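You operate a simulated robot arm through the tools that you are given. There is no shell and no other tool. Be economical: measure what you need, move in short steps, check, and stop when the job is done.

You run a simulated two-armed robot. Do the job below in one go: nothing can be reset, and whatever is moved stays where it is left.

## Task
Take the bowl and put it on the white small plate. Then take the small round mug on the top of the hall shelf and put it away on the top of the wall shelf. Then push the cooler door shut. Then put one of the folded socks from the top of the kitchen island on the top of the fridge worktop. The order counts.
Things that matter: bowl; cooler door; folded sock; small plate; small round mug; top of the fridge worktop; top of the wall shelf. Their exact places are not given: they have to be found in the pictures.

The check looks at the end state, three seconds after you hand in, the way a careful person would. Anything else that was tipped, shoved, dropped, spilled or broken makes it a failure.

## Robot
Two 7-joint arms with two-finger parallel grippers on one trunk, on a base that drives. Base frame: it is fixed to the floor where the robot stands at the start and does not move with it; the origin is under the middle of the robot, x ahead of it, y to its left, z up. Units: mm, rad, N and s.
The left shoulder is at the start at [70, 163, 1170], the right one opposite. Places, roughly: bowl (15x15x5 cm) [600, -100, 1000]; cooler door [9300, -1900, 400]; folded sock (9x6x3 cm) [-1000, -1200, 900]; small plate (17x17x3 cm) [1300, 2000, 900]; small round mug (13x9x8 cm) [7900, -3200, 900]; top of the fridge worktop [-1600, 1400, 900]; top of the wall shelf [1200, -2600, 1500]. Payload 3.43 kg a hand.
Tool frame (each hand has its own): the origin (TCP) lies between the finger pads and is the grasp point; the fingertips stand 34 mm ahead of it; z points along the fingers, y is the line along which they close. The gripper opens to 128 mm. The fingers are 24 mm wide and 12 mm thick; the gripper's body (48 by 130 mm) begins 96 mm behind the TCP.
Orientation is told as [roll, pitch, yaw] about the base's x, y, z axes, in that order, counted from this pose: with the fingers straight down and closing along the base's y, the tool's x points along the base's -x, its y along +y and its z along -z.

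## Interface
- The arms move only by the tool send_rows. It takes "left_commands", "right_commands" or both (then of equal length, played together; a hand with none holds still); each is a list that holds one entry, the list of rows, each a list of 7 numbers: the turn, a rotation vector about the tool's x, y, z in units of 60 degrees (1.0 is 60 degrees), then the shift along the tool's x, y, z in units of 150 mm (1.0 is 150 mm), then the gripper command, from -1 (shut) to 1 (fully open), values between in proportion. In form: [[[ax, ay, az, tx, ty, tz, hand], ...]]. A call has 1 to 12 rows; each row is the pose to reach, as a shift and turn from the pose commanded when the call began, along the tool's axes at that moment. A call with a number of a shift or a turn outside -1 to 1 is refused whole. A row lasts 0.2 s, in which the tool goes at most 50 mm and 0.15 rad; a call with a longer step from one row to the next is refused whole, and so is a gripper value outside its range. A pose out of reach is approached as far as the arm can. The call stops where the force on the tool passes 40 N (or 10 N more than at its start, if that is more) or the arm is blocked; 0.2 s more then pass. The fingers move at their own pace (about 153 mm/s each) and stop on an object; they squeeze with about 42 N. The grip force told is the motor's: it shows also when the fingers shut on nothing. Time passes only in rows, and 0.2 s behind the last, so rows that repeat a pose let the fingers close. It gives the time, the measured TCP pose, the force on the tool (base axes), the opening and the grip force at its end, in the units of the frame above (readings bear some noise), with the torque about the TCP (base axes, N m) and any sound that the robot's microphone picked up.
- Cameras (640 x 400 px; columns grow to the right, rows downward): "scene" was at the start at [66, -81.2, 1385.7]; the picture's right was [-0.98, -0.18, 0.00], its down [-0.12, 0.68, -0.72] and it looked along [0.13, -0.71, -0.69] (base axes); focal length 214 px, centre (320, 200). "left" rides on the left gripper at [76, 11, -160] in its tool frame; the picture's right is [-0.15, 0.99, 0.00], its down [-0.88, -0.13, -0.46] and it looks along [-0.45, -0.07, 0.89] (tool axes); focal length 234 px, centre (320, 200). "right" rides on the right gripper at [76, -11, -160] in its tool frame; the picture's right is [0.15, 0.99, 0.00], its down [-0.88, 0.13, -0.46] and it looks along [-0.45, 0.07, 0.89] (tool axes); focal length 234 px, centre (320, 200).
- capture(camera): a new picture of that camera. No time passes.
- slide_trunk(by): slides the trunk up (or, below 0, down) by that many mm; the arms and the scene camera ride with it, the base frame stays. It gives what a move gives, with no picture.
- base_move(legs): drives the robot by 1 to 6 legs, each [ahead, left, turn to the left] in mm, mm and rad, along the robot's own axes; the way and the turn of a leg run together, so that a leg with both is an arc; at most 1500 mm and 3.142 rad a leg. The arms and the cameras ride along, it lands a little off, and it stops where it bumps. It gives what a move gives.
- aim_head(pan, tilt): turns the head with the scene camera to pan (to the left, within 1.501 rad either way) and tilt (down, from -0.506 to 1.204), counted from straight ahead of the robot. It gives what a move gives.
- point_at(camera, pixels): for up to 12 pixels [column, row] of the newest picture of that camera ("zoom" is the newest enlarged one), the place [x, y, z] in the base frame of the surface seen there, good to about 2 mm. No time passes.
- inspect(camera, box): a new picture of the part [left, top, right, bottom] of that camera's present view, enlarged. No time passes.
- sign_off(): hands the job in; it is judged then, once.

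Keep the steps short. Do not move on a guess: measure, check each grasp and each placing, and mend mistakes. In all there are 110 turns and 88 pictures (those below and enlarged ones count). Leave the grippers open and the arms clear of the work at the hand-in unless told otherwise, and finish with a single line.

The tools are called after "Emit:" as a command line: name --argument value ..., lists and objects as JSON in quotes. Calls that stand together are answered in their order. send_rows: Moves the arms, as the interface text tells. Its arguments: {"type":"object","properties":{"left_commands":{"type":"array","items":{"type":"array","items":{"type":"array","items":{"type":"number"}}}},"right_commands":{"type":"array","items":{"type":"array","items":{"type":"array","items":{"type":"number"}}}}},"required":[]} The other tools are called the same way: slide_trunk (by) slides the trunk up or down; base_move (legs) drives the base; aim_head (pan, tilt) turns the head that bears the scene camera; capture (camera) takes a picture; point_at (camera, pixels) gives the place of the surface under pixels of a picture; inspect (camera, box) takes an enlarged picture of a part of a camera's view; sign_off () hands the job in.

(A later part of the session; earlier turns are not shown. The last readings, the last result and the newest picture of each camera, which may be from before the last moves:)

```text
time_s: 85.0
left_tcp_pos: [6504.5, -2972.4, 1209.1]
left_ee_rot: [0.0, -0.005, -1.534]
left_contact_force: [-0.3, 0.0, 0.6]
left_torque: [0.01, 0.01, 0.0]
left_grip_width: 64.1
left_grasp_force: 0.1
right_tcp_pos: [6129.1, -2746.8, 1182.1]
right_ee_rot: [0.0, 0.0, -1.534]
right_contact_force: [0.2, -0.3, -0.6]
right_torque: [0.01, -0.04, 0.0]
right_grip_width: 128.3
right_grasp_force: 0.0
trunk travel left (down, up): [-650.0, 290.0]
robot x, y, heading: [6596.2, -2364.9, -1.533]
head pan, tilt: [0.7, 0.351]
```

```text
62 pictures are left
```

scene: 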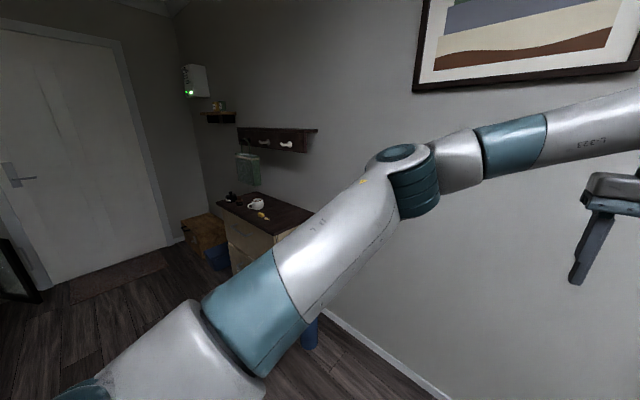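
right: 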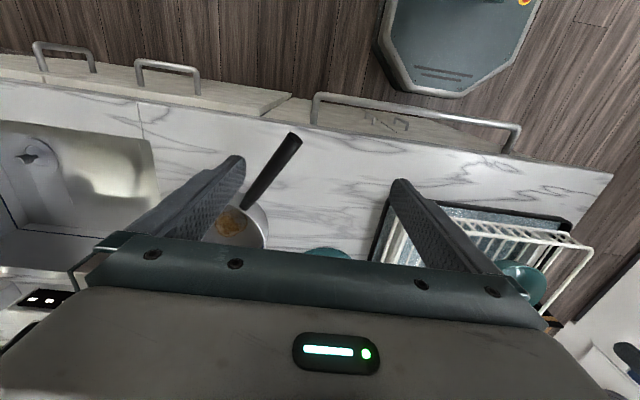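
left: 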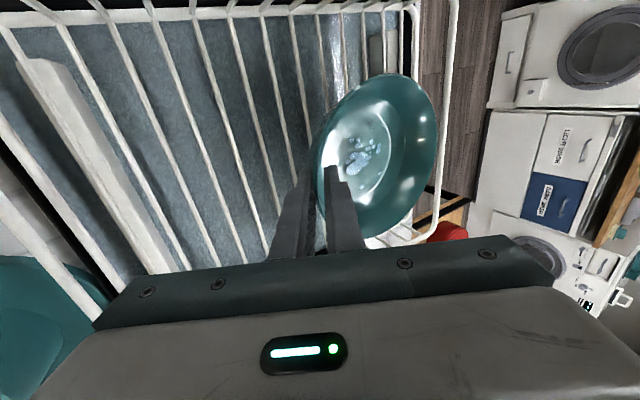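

I see the mug at (256,203) with keys near (263,215), and a bag hanging from a coat rack. I measure these.

Emit:
inspect --camera "scene" --box '[170, 60, 340, 280]'

Emit:
point_at --camera "scene" --pixels '[[256, 203], [264, 215], [248, 170], [280, 145], [315, 140], [265, 225], [205, 235], [20, 275], [110, 290], [220, 117], [275, 230], [150, 330]]'

```text
1.82 times, centred on (255, 170) of scene
```

zoom: 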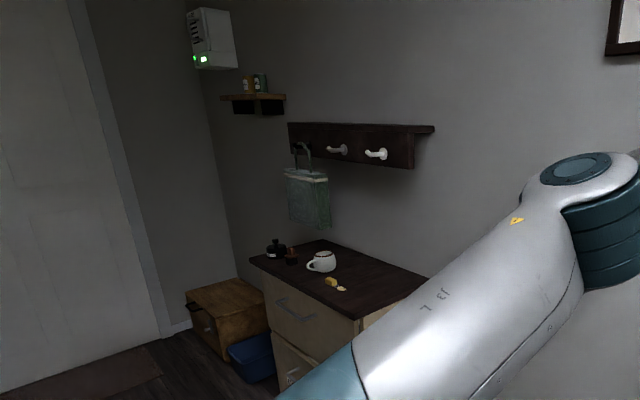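

```text
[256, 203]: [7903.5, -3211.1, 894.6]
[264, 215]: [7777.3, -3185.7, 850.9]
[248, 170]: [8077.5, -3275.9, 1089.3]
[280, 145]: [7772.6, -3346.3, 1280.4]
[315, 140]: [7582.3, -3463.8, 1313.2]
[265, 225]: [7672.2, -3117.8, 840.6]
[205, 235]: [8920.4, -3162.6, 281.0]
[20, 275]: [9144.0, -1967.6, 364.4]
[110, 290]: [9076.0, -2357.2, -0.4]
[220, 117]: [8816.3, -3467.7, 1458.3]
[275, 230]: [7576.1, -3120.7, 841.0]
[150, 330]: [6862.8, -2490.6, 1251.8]
```

Now I sidestep to stand in front of the cabinet, with the mug slightly to my left.

Emit:
base_move --legs '[[200, 1140, -0.04]]'

Emit:
aim_head --pan 0.25 --tilt 0.75

Emit:
capture --camera "scene"

```text
time_s: 90.9
left_tcp_pos: [7633.4, -3145.1, 1208.9]
left_ee_rot: [0.0, -0.006, -1.566]
left_contact_force: [-0.5, 1.0, -0.3]
left_torque: [-0.01, 0.0, -0.01]
left_grip_width: 64.2
left_grasp_force: 0.1
right_tcp_pos: [7266.8, -2908.1, 1182.5]
right_ee_rot: [-0.001, -0.001, -1.564]
right_contact_force: [0.9, -0.2, 0.7]
right_torque: [0.01, -0.02, -0.02]
right_grip_width: 128.1
right_grasp_force: 0.0
trunk travel left (down, up): [-650.0, 290.0]
robot x, y, heading: [7744.0, -2543.4, -1.567]
head pan, tilt: [0.7, 0.351]
```

```text
time_s: 91.8
left_tcp_pos: [7633.3, -3143.4, 1209.5]
left_ee_rot: [0.0, -0.007, -1.566]
left_contact_force: [1.4, -0.3, -0.4]
left_torque: [0.04, 0.0, -0.04]
left_grip_width: 64.0
left_grasp_force: 0.1
right_tcp_pos: [7265.9, -2909.3, 1182.4]
right_ee_rot: [0.0, 0.0, -1.567]
right_contact_force: [-0.1, 0.0, -0.7]
right_torque: [-0.03, -0.04, -0.01]
right_grip_width: 128.0
right_grasp_force: 0.1
trunk travel left (down, up): [-650.0, 290.0]
robot x, y, heading: [7743.1, -2536.3, -1.563]
head pan, tilt: [0.25, 0.75]
```

```text
60 pictures are left
```

scene: 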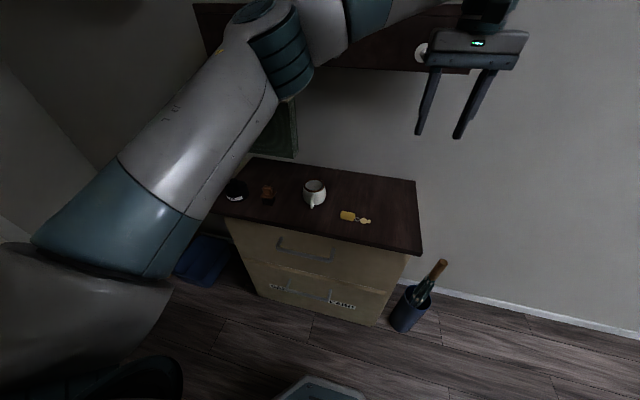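

Emit:
inspect --camera "scene" --box '[210, 140, 430, 270]'

```text
2.91 times, centred on (320, 205) of scene
```

zoom: 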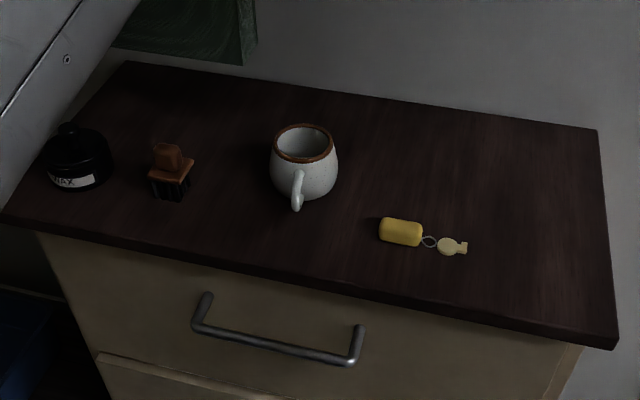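

The mug's handle points toward me. I measure its rim, body sides and handle.

Emit:
point_at --camera "zoom" --pixels '[[274, 142], [333, 142], [304, 126], [304, 161], [304, 145], [297, 207], [297, 180], [274, 180], [334, 180], [320, 197], [168, 150], [400, 228]]'

```text
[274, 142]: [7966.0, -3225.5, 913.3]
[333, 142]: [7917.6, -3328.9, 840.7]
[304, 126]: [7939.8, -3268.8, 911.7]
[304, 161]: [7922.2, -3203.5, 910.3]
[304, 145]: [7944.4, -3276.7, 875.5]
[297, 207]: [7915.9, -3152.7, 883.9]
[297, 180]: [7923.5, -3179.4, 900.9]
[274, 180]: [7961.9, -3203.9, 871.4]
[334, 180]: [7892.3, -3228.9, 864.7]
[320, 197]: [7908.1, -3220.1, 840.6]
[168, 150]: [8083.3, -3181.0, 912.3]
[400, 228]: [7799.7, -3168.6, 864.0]
```

Mug body centre ≈ (7931,-3236), rim z≈912, handle toward me. I'll take it from the front with the fingers tilted 55° forward, one on each side and the handle between. First I tilt the hand, moving part-way left and down.

Emit:
send_rows --left_commands '[[[-0.01, -0.114, -0.019, 0.016, 0.12, 0.066, 0.2], [-0.02, -0.229, -0.037, 0.033, 0.24, 0.13, 0.4], [-0.029, -0.343, -0.056, 0.05, 0.36, 0.2, 0.6], [-0.039, -0.457, -0.075, 0.065, 0.48, 0.26, 0.8], [-0.049, -0.572, -0.094, 0.08, 0.6, 0.33, 1], [-0.058, -0.686, -0.112, 0.1, 0.72, 0.4, 1], [-0.068, -0.8, -0.131, 0.115, 0.84, 0.46, 1], [-0.078, -0.914, -0.15, 0.13, 0.95, 0.53, 1], [-0.078, -0.914, -0.15, 0.13, 0.95, 0.53, 1]]]'

Emit:
capture --camera "scene"

```text
time_s: 93.8
left_tcp_pos: [7777.2, -3124.8, 1130.0]
left_ee_rot: [-0.003, -0.965, -1.392]
left_contact_force: [0.3, 0.0, 0.1]
left_torque: [0.01, 0.0, -0.01]
left_grip_width: 127.8
left_grasp_force: 0.0
right_tcp_pos: [7266.1, -2908.3, 1181.4]
right_ee_rot: [0.0, 0.0, -1.566]
right_contact_force: [-0.5, 0.0, -0.1]
right_torque: [-0.01, 0.0, -0.04]
right_grip_width: 127.6
right_grasp_force: 0.1
trunk travel left (down, up): [-650.0, 290.0]
robot x, y, heading: [7739.0, -2542.6, -1.565]
head pan, tilt: [0.25, 0.75]
```

```text
58 pictures are left
```

scene: 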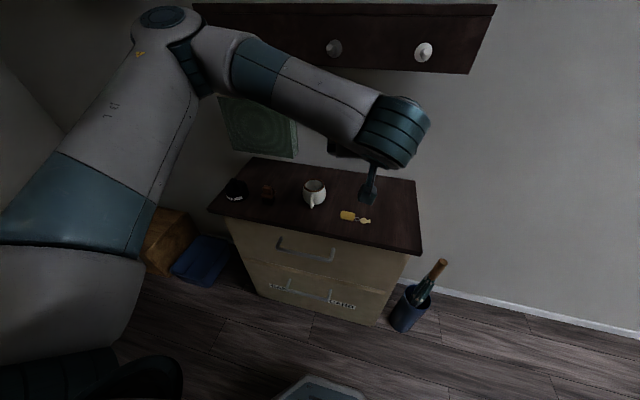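

Now I move to the stand-off 140 mm in front of the mug along the tool's axis.

Emit:
send_rows --left_commands '[[[0, 0, 0, 0.14, 0.146, 0.127, 1], [0, 0, 0, 0.284, 0.293, 0.255, 1], [0, 0, 0, 0.426, 0.439, 0.382, 1], [0, 0, 0, 0.567, 0.585, 0.51, 1], [0, 0, 0, 0.71, 0.73, 0.637, 1], [0, 0, 0, 0.851, 0.878, 0.765, 1], [0, 0, 0, 0.851, 0.878, 0.765, 1]]]'

Emit:
capture --camera "left"

Emit:
capture --camera "scene"

```text
time_s: 95.4
left_tcp_pos: [7909.3, -3122.8, 958.5]
left_ee_rot: [-0.001, -0.964, -1.396]
left_contact_force: [-0.5, 0.2, 0.3]
left_torque: [-0.03, 0.0, -0.01]
left_grip_width: 127.8
left_grasp_force: 0.1
right_tcp_pos: [7265.4, -2909.2, 1181.7]
right_ee_rot: [0.001, 0.0, -1.567]
right_contact_force: [-0.3, 0.4, -0.6]
right_torque: [0.02, 0.0, 0.03]
right_grip_width: 128.0
right_grasp_force: 0.1
trunk travel left (down, up): [-650.0, 290.0]
robot x, y, heading: [7743.8, -2543.5, -1.567]
head pan, tilt: [0.25, 0.75]
```

```text
57 pictures are left
```

left: 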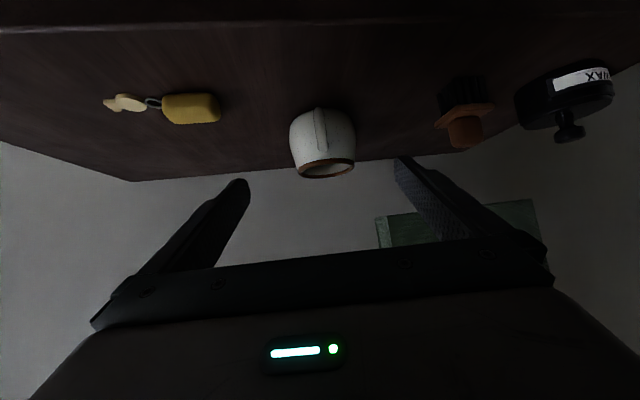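

```text
56 pictures are left
```

scene: 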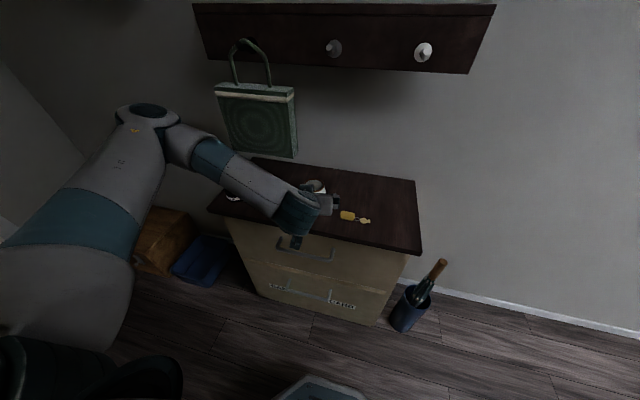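

The mug sits between the fingers in the left view (322,145), handle straight on. I advance in two stages, first 100 mm.

Emit:
send_rows --left_commands '[[[0, 0, 0, 0, 0, 0.2, 1], [0, 0, 0, 0, 0, 0.4, 1], [0, 0, 0, 0, 0, 0.6, 1], [0, 0, 0, 0, 0, 0.67, 1], [0, 0, 0, 0, 0, 0.67, 1]]]'

Emit:
capture --camera "left"

```text
time_s: 96.6
left_tcp_pos: [7923.5, -3204.1, 903.1]
left_ee_rot: [-0.002, -0.965, -1.393]
left_contact_force: [-1.1, 0.6, -0.1]
left_torque: [0.04, 0.01, 0.01]
left_grip_width: 127.8
left_grasp_force: 0.1
right_tcp_pos: [7265.9, -2907.2, 1182.8]
right_ee_rot: [0.0, 0.0, -1.566]
right_contact_force: [-0.5, 0.3, -0.2]
right_torque: [0.04, -0.02, -0.03]
right_grip_width: 128.1
right_grasp_force: 0.1
trunk travel left (down, up): [-650.0, 290.0]
robot x, y, heading: [7741.4, -2541.3, -1.564]
head pan, tilt: [0.25, 0.75]
```

```text
55 pictures are left
```

left: 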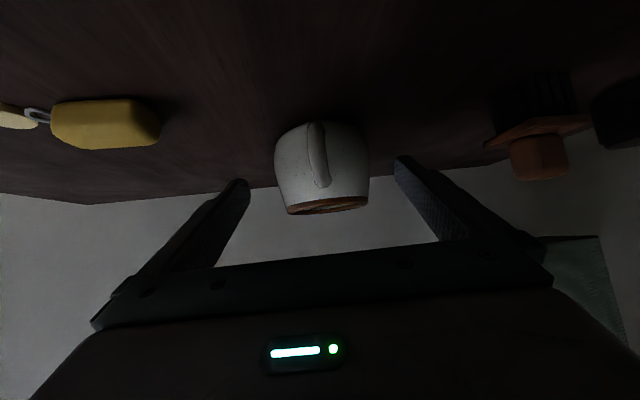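

Well centred. I advance the last 38 mm and close.

Emit:
send_rows --left_commands '[[[0, 0, 0, 0, 0, 0.13, 1], [0, 0, 0, 0, 0, 0.25, 1], [0, 0, 0, 0, 0, 0.25, 1], [0, 0, 0, 0, 0, 0.25, 0.3], [0, 0, 0, 0, 0, 0.25, -0.2], [0, 0, 0, 0, 0, 0.25, -0.6], [0, 0, 0, 0, 0, 0.25, -1], [0, 0, 0, 0, 0, 0.25, -1]]]'

Emit:
capture --camera "left"

```text
time_s: 98.4
left_tcp_pos: [7928.9, -3236.3, 881.2]
left_ee_rot: [-0.001, -0.964, -1.395]
left_contact_force: [0.3, -1.3, 2.2]
left_torque: [-0.11, -0.12, 0.01]
left_grip_width: 80.2
left_grasp_force: 42.2
right_tcp_pos: [7265.6, -2908.9, 1182.1]
right_ee_rot: [0.0, 0.0, -1.565]
right_contact_force: [0.5, -0.5, 0.6]
right_torque: [0.01, 0.02, 0.01]
right_grip_width: 127.8
right_grasp_force: 0.0
trunk travel left (down, up): [-650.0, 290.0]
robot x, y, heading: [7745.5, -2545.4, -1.568]
head pan, tilt: [0.25, 0.75]
```

```text
54 pictures are left
```

left: 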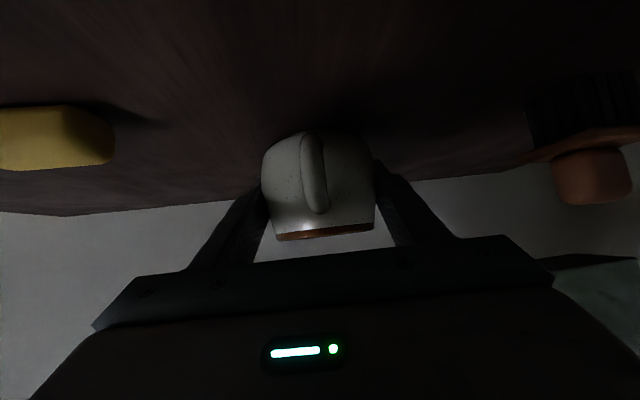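

The mug is gripped (opening 80.2, 42 N). I lift with the trunk by 60 mm and check.

Emit:
slide_trunk --by 60

Emit:
capture --camera "scene"

```text
time_s: 99.4
left_tcp_pos: [7929.4, -3236.1, 940.0]
left_ee_rot: [0.0, -0.964, -1.393]
left_contact_force: [0.6, 0.6, -2.0]
left_torque: [-0.01, 0.0, 0.04]
left_grip_width: 80.7
left_grasp_force: 41.4
right_tcp_pos: [7266.2, -2909.4, 1241.4]
right_ee_rot: [0.0, 0.002, -1.566]
right_contact_force: [0.5, 0.7, 0.2]
right_torque: [-0.02, -0.01, -0.01]
right_grip_width: 128.1
right_grasp_force: 0.1
trunk travel left (down, up): [-710.0, 230.0]
robot x, y, heading: [7747.4, -2543.6, -1.565]
head pan, tilt: [0.25, 0.75]
```

```text
53 pictures are left
```

scene: 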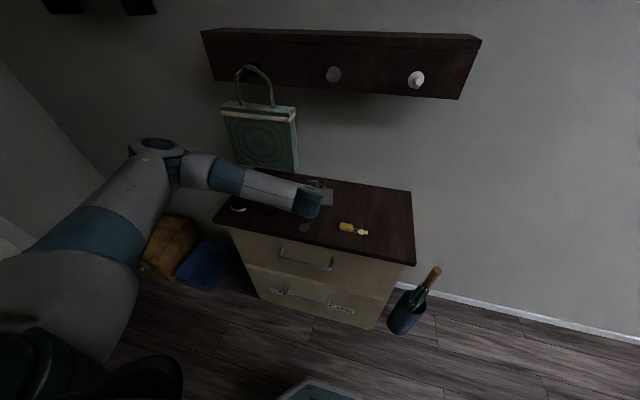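

The mug is up. I raise the trunk fully for travelling, back off and sidestep back through the passage to about (4950,-2300), then look west.

Emit:
slide_trunk --by 225

Emit:
base_move --legs '[[-220, 0, 0], [0, -1300, 0], [0, -1450, 0]]'

Emit:
aim_head --pan -1.4 --tilt 0.3

Emit:
capture --camera "scene"

```text
time_s: 101.7
left_tcp_pos: [7930.3, -3236.0, 1165.6]
left_ee_rot: [-0.001, -0.963, -1.394]
left_contact_force: [0.8, -0.3, -2.4]
left_torque: [0.01, 0.0, 0.0]
left_grip_width: 80.5
left_grasp_force: 42.1
right_tcp_pos: [7265.8, -2908.1, 1465.9]
right_ee_rot: [0.001, 0.0, -1.565]
right_contact_force: [0.2, 0.2, -0.2]
right_torque: [0.05, -0.02, -0.02]
right_grip_width: 127.8
right_grasp_force: 0.1
trunk travel left (down, up): [-935.0, 5.0]
robot x, y, heading: [7746.5, -2540.7, -1.566]
head pan, tilt: [0.25, 0.75]
```

```text
time_s: 116.4
left_tcp_pos: [5143.8, -3001.0, 1165.7]
left_ee_rot: [-0.001, -0.965, -1.416]
left_contact_force: [-0.1, 0.9, -1.8]
left_torque: [-0.03, 0.0, 0.0]
left_grip_width: 80.2
left_grasp_force: 42.0
right_tcp_pos: [4489.5, -2657.9, 1465.9]
right_ee_rot: [0.0, -0.001, -1.59]
right_contact_force: [-0.1, 0.5, -0.1]
right_torque: [0.03, 0.04, 0.0]
right_grip_width: 128.0
right_grasp_force: 0.1
trunk travel left (down, up): [-935.0, 5.0]
robot x, y, heading: [4976.0, -2304.8, -1.589]
head pan, tilt: [0.25, 0.75]
```

```text
time_s: 118.1
left_tcp_pos: [5143.7, -2999.4, 1164.6]
left_ee_rot: [-0.003, -0.964, -1.42]
left_contact_force: [-0.1, 0.6, -3.0]
left_torque: [0.02, -0.02, -0.04]
left_grip_width: 80.6
left_grasp_force: 41.7
right_tcp_pos: [4488.3, -2657.3, 1467.2]
right_ee_rot: [0.001, -0.001, -1.591]
right_contact_force: [0.2, -0.5, -0.2]
right_torque: [-0.03, 0.03, -0.02]
right_grip_width: 127.9
right_grasp_force: 0.0
trunk travel left (down, up): [-935.0, 5.0]
robot x, y, heading: [4975.6, -2305.4, -1.592]
head pan, tilt: [-1.4, 0.3]
```

```text
52 pictures are left
```

scene: 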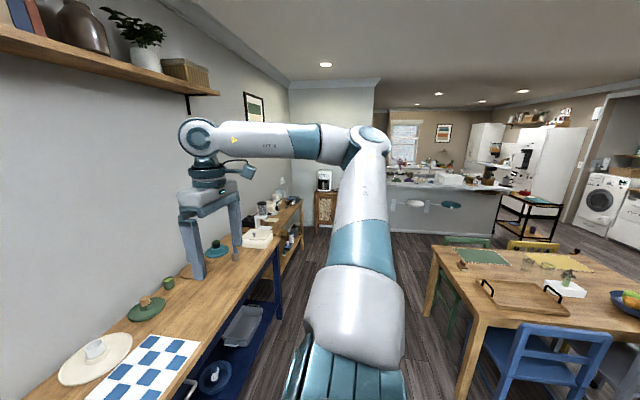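

I see a corridor west: desks along the left wall and a dividing wall at the end. I measure where the end wall, low cabinet and kitchen counter are.

Emit:
point_at --camera "scene" --pixels '[[310, 130], [325, 210], [255, 105], [440, 210], [100, 55], [285, 215], [330, 190], [370, 100], [430, 320], [470, 260], [505, 240], [320, 290]]'

Emit:
inspect --camera "scene" --box '[230, 80, 550, 280]'

```text
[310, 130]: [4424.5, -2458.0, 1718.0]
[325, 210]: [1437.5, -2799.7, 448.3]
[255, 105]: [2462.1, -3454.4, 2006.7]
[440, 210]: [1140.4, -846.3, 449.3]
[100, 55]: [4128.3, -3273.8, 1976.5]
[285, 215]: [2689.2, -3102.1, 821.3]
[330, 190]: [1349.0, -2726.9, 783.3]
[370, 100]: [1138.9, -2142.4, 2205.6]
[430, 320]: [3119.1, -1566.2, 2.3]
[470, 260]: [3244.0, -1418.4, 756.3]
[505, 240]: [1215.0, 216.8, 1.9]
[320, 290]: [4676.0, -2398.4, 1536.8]
```

```text
2.00 times, centred on (390, 180) of scene
```

zoom: 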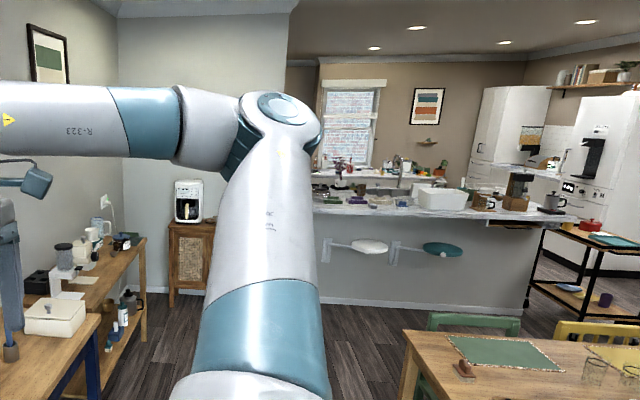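

The end wall is at x≈1140; the wall shelf should be on it, now hidden by the right arm. I turn to face west, drive to about (2350,-2250), and look.

Emit:
base_move --legs '[[0, 0, -1.55], [1400, -50, 0], [1220, 0, 0]]'

Emit:
aim_head --pan 0.0 --tilt 0.15

Emit:
capture --camera "scene"

```text
time_s: 134.7
left_tcp_pos: [1634.2, -2524.5, 1165.6]
left_ee_rot: [-0.001, -0.963, -2.943]
left_contact_force: [-0.6, -1.1, -3.3]
left_torque: [0.0, 0.01, 0.01]
left_grip_width: 80.6
left_grasp_force: 41.6
right_tcp_pos: [1946.2, -1854.7, 1465.6]
right_ee_rot: [0.0, 0.001, -3.114]
right_contact_force: [-0.4, -0.3, -0.3]
right_torque: [-0.01, 0.02, 0.0]
right_grip_width: 128.0
right_grasp_force: 0.1
trunk travel left (down, up): [-935.0, 5.0]
robot x, y, heading: [2321.4, -2325.8, -3.114]
head pan, tilt: [-1.4, 0.3]
```

```text
time_s: 136.3
left_tcp_pos: [1632.8, -2525.9, 1165.8]
left_ee_rot: [-0.001, -0.963, -2.944]
left_contact_force: [-0.1, 0.9, -2.3]
left_torque: [-0.01, 0.01, 0.0]
left_grip_width: 80.4
left_grasp_force: 42.1
right_tcp_pos: [1945.9, -1856.5, 1465.7]
right_ee_rot: [0.0, 0.001, -3.113]
right_contact_force: [-0.5, 0.2, -0.3]
right_torque: [-0.01, -0.01, 0.01]
right_grip_width: 127.9
right_grasp_force: 0.0
trunk travel left (down, up): [-935.0, 5.0]
robot x, y, heading: [2323.8, -2324.1, -3.116]
head pan, tilt: [0.0, 0.15]
```

```text
50 pictures are left
```

scene: 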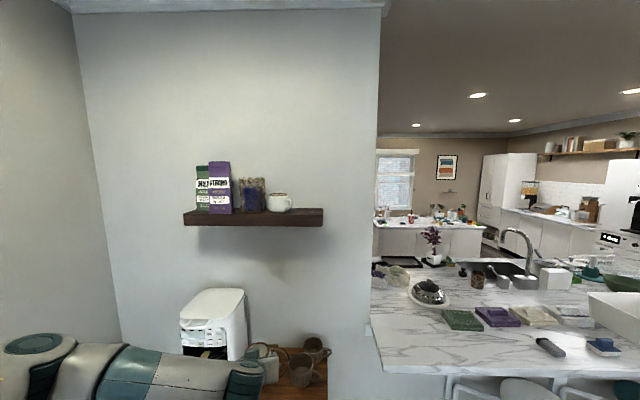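

The wall shelf carries two boxes, a jar and another mug, with some room to the right. I zoom in and measure.

Emit:
inspect --camera "scene" --box '[170, 140, 340, 250]'

Emit:
point_at --camera "zoom" --pixels '[[60, 285], [572, 275], [50, 310], [575, 310], [500, 275], [415, 235], [415, 270], [465, 215], [380, 235], [310, 200], [130, 265], [572, 262]]'

```text
3.64 times, centred on (255, 195) of scene
```

zoom: 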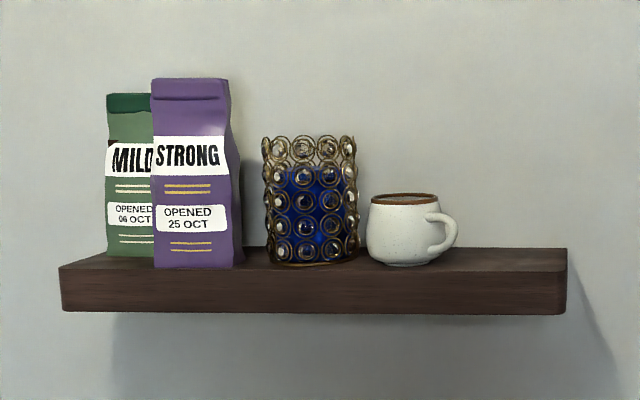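

```text
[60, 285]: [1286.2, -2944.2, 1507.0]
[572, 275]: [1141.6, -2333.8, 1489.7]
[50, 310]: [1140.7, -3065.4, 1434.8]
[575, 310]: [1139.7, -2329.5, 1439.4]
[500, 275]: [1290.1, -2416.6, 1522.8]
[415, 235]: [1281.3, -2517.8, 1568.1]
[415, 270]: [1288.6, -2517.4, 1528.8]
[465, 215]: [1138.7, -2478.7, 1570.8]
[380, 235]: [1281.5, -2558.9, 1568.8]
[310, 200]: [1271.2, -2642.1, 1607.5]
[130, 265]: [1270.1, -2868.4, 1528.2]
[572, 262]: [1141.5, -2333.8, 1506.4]
```

The free stretch right of the other mug is y ≈ -2467 to -2337 and the shelf is 150 mm deep. I measure the shelf top more finely, plus the kitchen counter end near my path.

Emit:
point_at --camera "zoom" --pixels '[[500, 266], [500, 260], [500, 254], [545, 258], [560, 262], [457, 230], [452, 240], [440, 258], [563, 285]]'

Emit:
point_at --camera "scene" --pixels '[[382, 372], [372, 325], [520, 395], [500, 360], [430, 235], [265, 395], [215, 295]]'

Emit:
send_rows --left_commands '[[[0, 0, 0, -0.24, 0, -0.166, -1], [0, 0, 0, -0.48, 0, -0.332, -1], [0, 0, 0, -0.72, 0, -0.498, -1], [0, 0, 0, -0.96, 0, -0.664, -1], [0, 0, 0, -0.96, 0, -0.664, -1]]]'

```text
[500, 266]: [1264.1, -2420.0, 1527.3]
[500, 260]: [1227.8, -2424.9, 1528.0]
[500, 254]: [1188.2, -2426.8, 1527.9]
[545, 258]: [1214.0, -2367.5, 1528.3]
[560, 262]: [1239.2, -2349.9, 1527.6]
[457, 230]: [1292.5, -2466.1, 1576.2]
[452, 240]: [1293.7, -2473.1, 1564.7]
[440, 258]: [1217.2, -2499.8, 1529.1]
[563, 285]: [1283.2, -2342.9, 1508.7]
```

```text
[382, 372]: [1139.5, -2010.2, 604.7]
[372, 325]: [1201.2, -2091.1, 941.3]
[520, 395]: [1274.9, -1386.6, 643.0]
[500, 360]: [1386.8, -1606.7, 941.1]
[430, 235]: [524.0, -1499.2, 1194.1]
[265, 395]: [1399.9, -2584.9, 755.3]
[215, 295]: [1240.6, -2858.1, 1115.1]
```

```text
time_s: 137.5
left_tcp_pos: [1633.9, -2526.4, 1340.4]
left_ee_rot: [0.0, -0.964, -2.941]
left_contact_force: [0.1, -0.1, -2.4]
left_torque: [-0.02, 0.0, -0.01]
left_grip_width: 80.5
left_grasp_force: 41.7
right_tcp_pos: [1944.4, -1855.4, 1466.1]
right_ee_rot: [0.002, -0.001, -3.113]
right_contact_force: [-0.4, 0.3, -0.3]
right_torque: [-0.01, 0.03, -0.01]
right_grip_width: 128.1
right_grasp_force: 0.1
trunk travel left (down, up): [-935.0, 5.0]
robot x, y, heading: [2324.6, -2320.7, -3.114]
head pan, tilt: [0.0, 0.15]
```

Shelf top is z≈1528, right end y≈-2340; the other mug's handle reaches (1293,-2466). I'll place this mug at about (1220,-2388). I keep raising the hand.

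Emit:
send_rows --left_commands '[[[0, 0, 0, -0.24, 0, -0.166, -1], [0, 0, 0, -0.48, 0, -0.332, -1], [0, 0, 0, -0.72, 0, -0.498, -1], [0, 0, 0, -0.96, 0, -0.664, -1], [0, 0, 0, -0.96, 0, -0.664, -1]]]'

Emit:
send_rows --left_commands '[[[0, 0, 0, -0.24, 0, -0.166, -1], [0, 0, 0, -0.5, 0, -0.345, -1], [0, 0, 0, -0.5, 0, -0.345, -1]]]'

Emit:
base_move --legs '[[0, 0, -0.19]]'

```text
time_s: 138.7
left_tcp_pos: [1630.6, -2525.6, 1515.8]
left_ee_rot: [0.001, -0.963, -2.943]
left_contact_force: [0.3, 1.0, -2.6]
left_torque: [-0.02, 0.02, 0.0]
left_grip_width: 80.4
left_grasp_force: 42.1
right_tcp_pos: [1944.4, -1854.9, 1467.2]
right_ee_rot: [0.0, 0.0, -3.115]
right_contact_force: [0.0, -0.4, 0.7]
right_torque: [0.0, 0.0, 0.0]
right_grip_width: 127.8
right_grasp_force: 0.1
trunk travel left (down, up): [-935.0, 5.0]
robot x, y, heading: [2322.6, -2327.9, -3.12]
head pan, tilt: [0.0, 0.15]
```

```text
time_s: 139.5
left_tcp_pos: [1630.7, -2525.6, 1605.3]
left_ee_rot: [0.0, -0.965, -2.942]
left_contact_force: [-0.4, 0.0, -2.7]
left_torque: [0.01, 0.02, -0.05]
left_grip_width: 80.4
left_grasp_force: 41.9
right_tcp_pos: [1943.9, -1855.9, 1466.2]
right_ee_rot: [0.001, 0.0, -3.113]
right_contact_force: [-0.2, -0.1, -0.1]
right_torque: [0.0, 0.01, 0.0]
right_grip_width: 127.7
right_grasp_force: 0.0
trunk travel left (down, up): [-935.0, 5.0]
robot x, y, heading: [2322.8, -2320.1, -3.115]
head pan, tilt: [0.0, 0.15]
```

```text
time_s: 140.6
left_tcp_pos: [1604.5, -2394.6, 1605.4]
left_ee_rot: [-0.004, -0.964, -3.128]
left_contact_force: [-0.5, -1.0, -2.8]
left_torque: [0.07, 0.02, -0.03]
left_grip_width: 80.2
left_grasp_force: 42.0
right_tcp_pos: [2039.9, -1795.2, 1467.5]
right_ee_rot: [-0.003, 0.004, 2.979]
right_contact_force: [0.2, 0.6, 0.5]
right_torque: [0.02, -0.01, 0.02]
right_grip_width: 128.1
right_grasp_force: 0.0
trunk travel left (down, up): [-935.0, 5.0]
robot x, y, heading: [2322.3, -2324.1, 2.979]
head pan, tilt: [0.0, 0.15]
```

The hand is straight to the wall now. I drive about 260 mm towards the shelf, stopping short, then view it.

Emit:
base_move --legs '[[257, 36, 0]]'

Emit:
capture --camera "scene"

Emit:
capture --camera "left"

```text
time_s: 142.5
left_tcp_pos: [1351.4, -2392.9, 1608.3]
left_ee_rot: [-0.001, -0.968, -3.126]
left_contact_force: [0.4, 0.8, -2.8]
left_torque: [0.01, 0.01, 0.01]
left_grip_width: 80.3
left_grasp_force: 42.1
right_tcp_pos: [1781.0, -1790.4, 1467.3]
right_ee_rot: [0.001, -0.002, 2.985]
right_contact_force: [1.9, 0.5, 0.5]
right_torque: [0.02, 0.03, 0.0]
right_grip_width: 128.0
right_grasp_force: 0.0
trunk travel left (down, up): [-935.0, 5.0]
robot x, y, heading: [2065.0, -2319.8, 2.983]
head pan, tilt: [0.0, 0.15]
```

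```text
48 pictures are left
```

scene: 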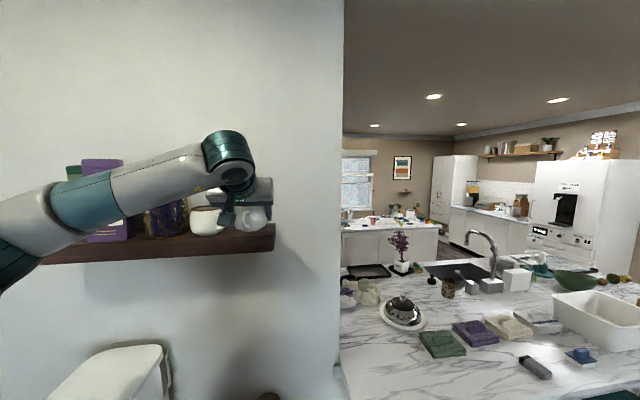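

```text
47 pictures are left
```

left: 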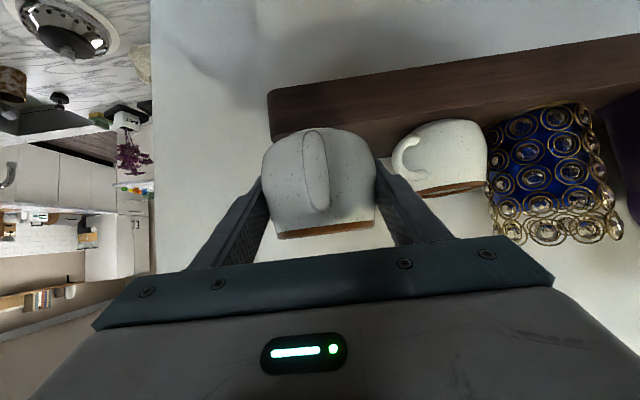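

Aligned: the held mug is right of the other mug with a clear gap. I drive 100 mm further in.

Emit:
base_move --legs '[[99, 16, 0]]'

Emit:
capture --camera "left"

Emit:
inspect --camera "scene" --box '[130, 120, 310, 280]'

```text
time_s: 143.6
left_tcp_pos: [1257.8, -2392.4, 1611.1]
left_ee_rot: [-0.002, -0.973, -3.125]
left_contact_force: [0.5, -0.9, -1.5]
left_torque: [0.02, 0.05, 0.0]
left_grip_width: 80.6
left_grasp_force: 41.8
right_tcp_pos: [1687.9, -1790.8, 1468.7]
right_ee_rot: [0.002, -0.008, 2.987]
right_contact_force: [0.0, 0.1, -0.6]
right_torque: [-0.02, 0.1, 0.04]
right_grip_width: 128.1
right_grasp_force: 0.1
trunk travel left (down, up): [-935.0, 5.0]
robot x, y, heading: [1962.8, -2321.6, 2.985]
head pan, tilt: [0.0, 0.15]
```

```text
46 pictures are left
```

left: 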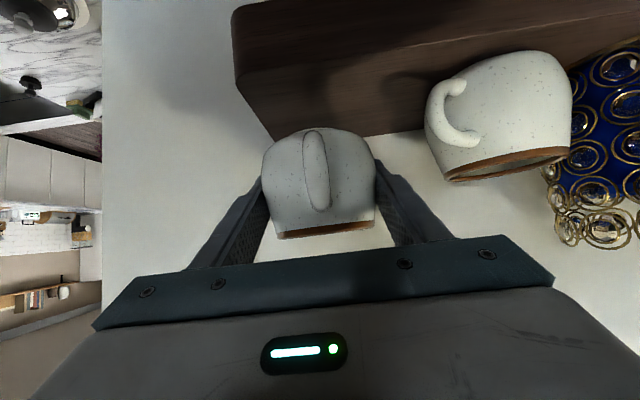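

```text
2.50 times, centred on (220, 200) of scene
```

zoom: 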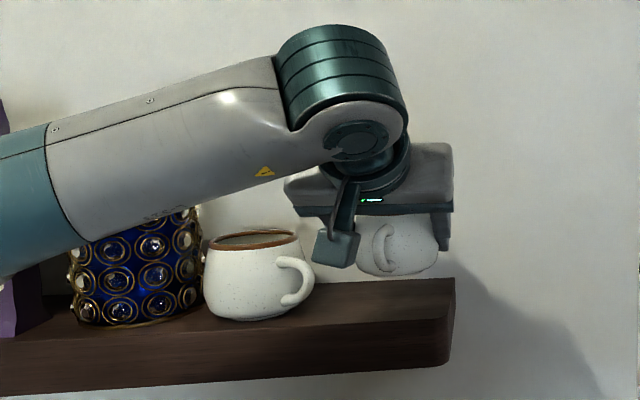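

The mug hovers above the free stretch. The base reads a slight 0.008 rad lean, so I move gently: 38 mm forward with the arm, then 25 mm down.

Emit:
send_rows --left_commands '[[[0, 0, 0, -0.07, -0.013, 0.105, -1], [0, 0, 0, -0.143, -0.027, 0.209, -1], [0, 0, 0, -0.06, -0.027, 0.265, -1], [0, 0, 0, -0.005, -0.027, 0.303, -1], [0, 0, 0, -0.005, -0.027, 0.303, -1]]]'

Emit:
inspect --camera "scene" --box '[130, 120, 310, 280]'

```text
time_s: 144.8
left_tcp_pos: [1210.5, -2388.2, 1581.9]
left_ee_rot: [-0.004, -0.965, -3.125]
left_contact_force: [-0.6, 0.8, -2.3]
left_torque: [0.0, -0.01, 0.01]
left_grip_width: 80.5
left_grasp_force: 41.8
right_tcp_pos: [1679.5, -1790.5, 1467.4]
right_ee_rot: [0.0, 0.0, 2.985]
right_contact_force: [-0.1, -0.4, 0.8]
right_torque: [0.02, 0.02, -0.04]
right_grip_width: 127.9
right_grasp_force: 0.0
trunk travel left (down, up): [-935.0, 5.0]
robot x, y, heading: [1963.2, -2319.7, 2.983]
head pan, tilt: [0.0, 0.15]
```

```text
2.50 times, centred on (220, 200) of scene
```

zoom: 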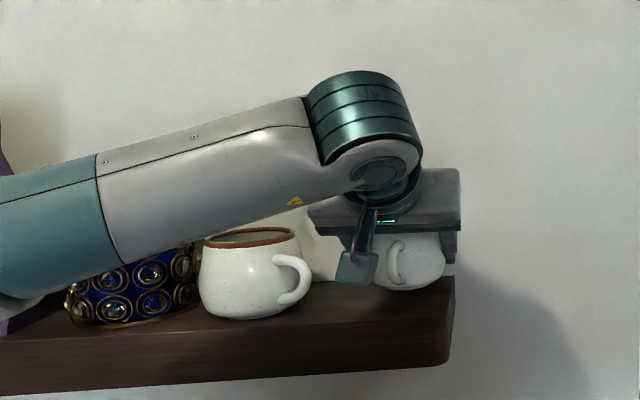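

The base sway has settled (TCP x≈1210). Before lowering the last ~13 mm, I check the forearm's clearance to the jar and other mug.

Emit:
point_at --camera "zoom" --pixels '[[60, 240], [110, 250], [150, 255], [20, 290], [250, 225], [95, 300], [170, 265], [355, 270], [405, 285], [10, 240]]'

```text
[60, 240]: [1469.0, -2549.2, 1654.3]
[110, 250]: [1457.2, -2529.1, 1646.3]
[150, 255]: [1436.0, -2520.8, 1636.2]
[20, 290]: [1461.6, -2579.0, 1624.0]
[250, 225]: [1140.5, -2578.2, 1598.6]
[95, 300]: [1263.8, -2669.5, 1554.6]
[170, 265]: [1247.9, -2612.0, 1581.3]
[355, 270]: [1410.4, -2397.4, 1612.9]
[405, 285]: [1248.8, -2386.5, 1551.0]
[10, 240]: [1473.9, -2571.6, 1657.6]
```

Forearm is 140 mm away from the jar. I lower in small steps until contact.

Emit:
send_rows --left_commands '[[[0, 0, 0, 0.033, 0, 0.0225, -1], [0, 0, 0, 0.05, 0, 0.034, -1], [0, 0, 0, 0.061, 0, 0.041, -1], [0, 0, 0, 0.072, 0, 0.049, -1], [0, 0, 0, 0.083, 0, 0.056, -1], [0, 0, 0, 0.083, 0, 0.056, -1]]]'

Emit:
inspect --camera "scene" --box '[190, 150, 290, 270]'

```text
time_s: 146.2
left_tcp_pos: [1210.7, -2389.0, 1569.9]
left_ee_rot: [-0.005, -0.971, -3.122]
left_contact_force: [-6.6, 0.7, 16.5]
left_torque: [-0.36, -0.02, -0.14]
left_grip_width: 80.1
left_grasp_force: 42.4
right_tcp_pos: [1678.6, -1790.2, 1466.8]
right_ee_rot: [0.001, -0.001, 2.986]
right_contact_force: [0.0, -0.1, -0.5]
right_torque: [0.02, 0.03, 0.02]
right_grip_width: 128.2
right_grasp_force: 0.1
trunk travel left (down, up): [-935.0, 5.0]
robot x, y, heading: [1966.2, -2319.3, 2.986]
head pan, tilt: [0.0, 0.15]
```

```text
3.33 times, centred on (240, 210) of scene
```

zoom: 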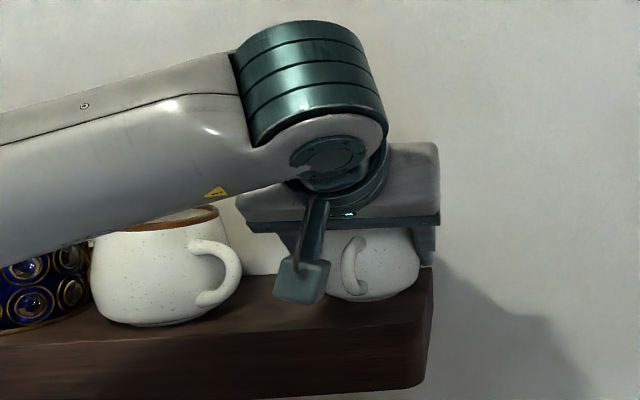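

The mug rests on the shelf (16 N up). I open the fingers by about 9 mm a side only, and check before retreating.

Emit:
send_rows --left_commands '[[[0, 0, 0, -0.008, 0, -0.006, 0.27], [0, 0, 0, -0.008, 0, -0.006, 0.36], [0, 0, 0, -0.008, 0, -0.006, 0.45], [0, 0, 0, -0.008, 0, -0.006, 0.5], [0, 0, 0, -0.008, 0, -0.006, 0.5]]]'

Emit:
capture --camera "left"

```text
time_s: 147.4
left_tcp_pos: [1210.5, -2389.4, 1567.9]
left_ee_rot: [-0.002, -0.967, -3.123]
left_contact_force: [-0.6, 0.3, -0.1]
left_torque: [-0.01, 0.01, 0.02]
left_grip_width: 96.2
left_grasp_force: 0.1
right_tcp_pos: [1678.2, -1791.0, 1467.9]
right_ee_rot: [0.0, 0.0, 2.987]
right_contact_force: [-0.2, -0.3, -0.8]
right_torque: [0.02, -0.01, 0.02]
right_grip_width: 128.2
right_grasp_force: 0.1
trunk travel left (down, up): [-935.0, 5.0]
robot x, y, heading: [1965.7, -2322.1, 2.992]
head pan, tilt: [0.0, 0.15]
```

```text
42 pictures are left
```

left: 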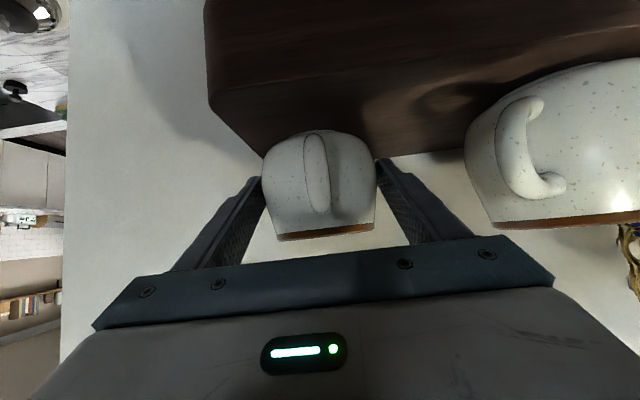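

Free of the mug. I open a touch more and retreat straight back along the tool's axis.

Emit:
send_rows --left_commands '[[[0, 0, 0, 0, 0, -0.02, 0.62], [0, 0, 0, 0, 0, -0.1, 0.62], [0, 0, 0, 0, 0, -0.25, 0.62], [0, 0, 0, 0, 0, -0.5, 0.62], [0, 0, 0, 0, 0, -0.75, 0.62], [0, 0, 0, 0, 0, -1, 0.62], [0, 0, 0, 0, 0, -1, 0.62]]]'

Emit:
base_move --legs '[[-350, 0, 0]]'

Emit:
capture --camera "scene"

```text
time_s: 149.0
left_tcp_pos: [1333.9, -2388.0, 1652.8]
left_ee_rot: [-0.001, -0.965, -3.123]
left_contact_force: [-0.3, -0.3, -0.2]
left_torque: [-0.01, -0.03, 0.01]
left_grip_width: 103.8
left_grasp_force: 0.1
right_tcp_pos: [1678.5, -1790.5, 1466.8]
right_ee_rot: [0.001, -0.001, 2.985]
right_contact_force: [-0.1, 0.4, 0.3]
right_torque: [0.02, -0.03, 0.0]
right_grip_width: 128.1
right_grasp_force: 0.0
trunk travel left (down, up): [-935.0, 5.0]
robot x, y, heading: [1963.8, -2324.3, 2.984]
head pan, tilt: [0.0, 0.15]
```

```text
time_s: 151.3
left_tcp_pos: [1677.6, -2441.3, 1651.1]
left_ee_rot: [-0.002, -0.961, -3.128]
left_contact_force: [0.4, 0.6, -1.0]
left_torque: [0.0, 0.0, 0.04]
left_grip_width: 103.6
left_grasp_force: 0.2
right_tcp_pos: [2023.2, -1843.3, 1465.8]
right_ee_rot: [0.0, 0.001, 2.985]
right_contact_force: [-0.8, -0.4, 0.5]
right_torque: [0.0, -0.02, -0.01]
right_grip_width: 127.9
right_grasp_force: 0.2
trunk travel left (down, up): [-935.0, 5.0]
robot x, y, heading: [2311.3, -2371.8, 2.983]
head pan, tilt: [0.0, 0.15]
```

```text
41 pictures are left
```

scene: 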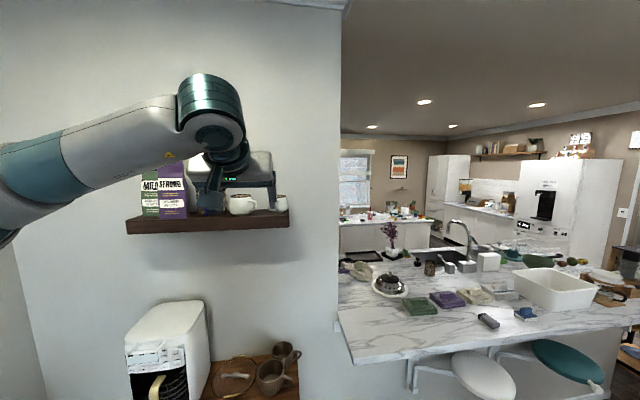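

The mug stands at the shelf's right end (281,202). I zoom to confirm, then turn east towards the hall.

Emit:
inspect --camera "scene" --box '[190, 170, 310, 245]'

Emit:
base_move --legs '[[0, 0, -2.983], [1500, 0, 0], [1200, 0, 0]]'

Emit:
slide_trunk --by -285

```text
5.33 times, centred on (250, 208) of scene
```

zoom: 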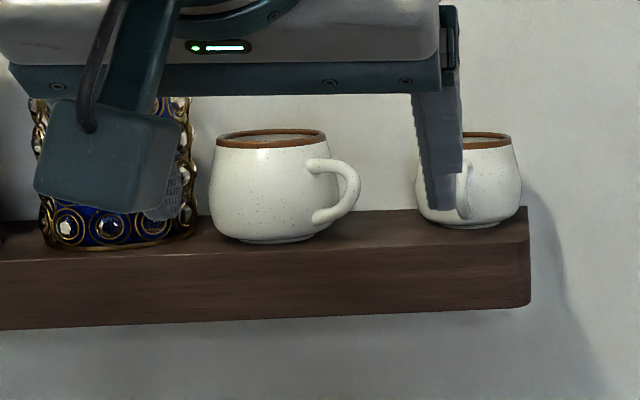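

```text
time_s: 171.4
left_tcp_pos: [5608.2, -2261.0, 1653.6]
left_ee_rot: [-0.002, -0.966, 0.147]
left_contact_force: [-0.6, -0.3, -0.4]
left_torque: [-0.02, 0.01, -0.01]
left_grip_width: 103.5
left_grasp_force: 0.0
right_tcp_pos: [5344.0, -2897.4, 1466.4]
right_ee_rot: [-0.001, -0.003, -0.026]
right_contact_force: [0.4, 0.1, 0.4]
right_torque: [0.02, -0.02, -0.02]
right_grip_width: 128.0
right_grasp_force: 0.0
trunk travel left (down, up): [-935.0, 5.0]
robot x, y, heading: [4995.0, -2409.3, -0.026]
head pan, tilt: [0.0, 0.15]
```

```text
time_s: 174.2
left_tcp_pos: [5609.3, -2260.7, 1368.3]
left_ee_rot: [-0.001, -0.965, 0.144]
left_contact_force: [0.5, 0.5, -0.3]
left_torque: [-0.01, 0.03, -0.02]
left_grip_width: 103.8
left_grasp_force: 0.1
right_tcp_pos: [5346.2, -2898.5, 1181.6]
right_ee_rot: [-0.001, -0.001, -0.026]
right_contact_force: [0.1, 0.8, -1.0]
right_torque: [0.0, -0.03, -0.03]
right_grip_width: 127.9
right_grasp_force: 0.1
trunk travel left (down, up): [-650.0, 290.0]
robot x, y, heading: [4994.2, -2409.3, -0.02]
head pan, tilt: [0.0, 0.15]
```

Mug safe on the shelf. I continue east to about x=7400 and look for the cooler.

Emit:
base_move --legs '[[1400, 20, 0.022], [1000, 60, 0]]'

Emit:
aim_head --pan 0.15 --tilt 0.45

Emit:
capture --camera "scene"

```text
time_s: 186.0
left_tcp_pos: [8002.9, -2197.5, 1368.7]
left_ee_rot: [0.001, -0.965, 0.161]
left_contact_force: [0.7, 0.5, -0.3]
left_torque: [0.03, 0.0, 0.0]
left_grip_width: 103.8
left_grasp_force: 0.1
right_tcp_pos: [7747.9, -2838.6, 1181.9]
right_ee_rot: [0.0, 0.001, -0.01]
right_contact_force: [0.9, 0.2, -0.6]
right_torque: [-0.01, -0.01, 0.03]
right_grip_width: 128.2
right_grasp_force: 0.0
trunk travel left (down, up): [-650.0, 290.0]
robot x, y, heading: [7389.5, -2358.4, -0.011]
head pan, tilt: [0.0, 0.15]
```

```text
time_s: 186.8
left_tcp_pos: [8002.3, -2196.9, 1368.7]
left_ee_rot: [-0.002, -0.967, 0.16]
left_contact_force: [-0.3, 0.8, 0.1]
left_torque: [-0.04, -0.03, 0.06]
left_grip_width: 103.8
left_grasp_force: 0.0
right_tcp_pos: [7747.7, -2836.7, 1181.0]
right_ee_rot: [0.0, 0.0, -0.011]
right_contact_force: [0.4, 0.5, 0.2]
right_torque: [-0.01, 0.0, 0.0]
right_grip_width: 128.2
right_grasp_force: 0.1
trunk travel left (down, up): [-650.0, 290.0]
robot x, y, heading: [7392.4, -2355.5, -0.005]
head pan, tilt: [0.15, 0.45]
```

```text
39 pictures are left
```

scene: 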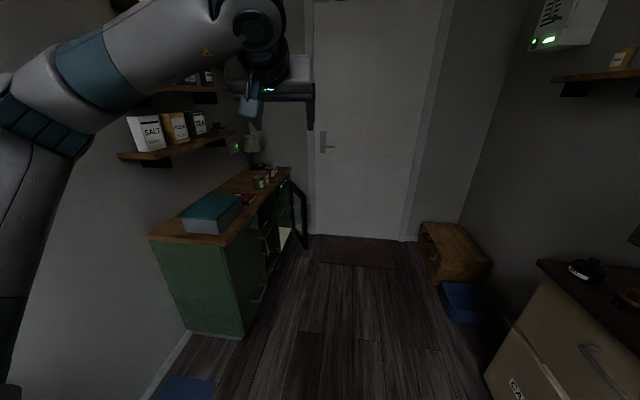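

The open cooler door shows at (298,215), on the far end of the green cabinet along the left wall. I zoom and measure.

Emit:
inspect --camera "scene" --box '[220, 150, 340, 270]'

Emit:
point_at --camera "zoom" --pixels '[[390, 170], [445, 330], [450, 250], [370, 300], [370, 380], [400, 230], [330, 200], [230, 330], [250, 380], [440, 320]]'

```text
3.33 times, centred on (280, 210) of scene
```

zoom: 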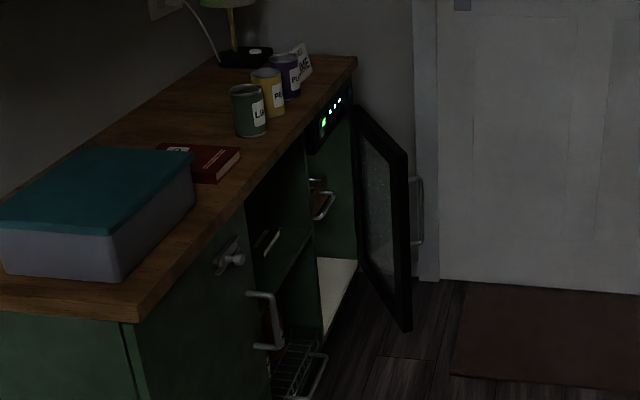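

```text
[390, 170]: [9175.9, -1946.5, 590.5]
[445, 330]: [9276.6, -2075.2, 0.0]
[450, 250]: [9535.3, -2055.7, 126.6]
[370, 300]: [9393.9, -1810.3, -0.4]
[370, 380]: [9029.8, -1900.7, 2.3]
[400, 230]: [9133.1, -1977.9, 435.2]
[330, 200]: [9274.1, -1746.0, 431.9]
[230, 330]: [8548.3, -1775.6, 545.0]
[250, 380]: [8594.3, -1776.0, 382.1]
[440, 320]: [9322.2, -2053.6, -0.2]
```

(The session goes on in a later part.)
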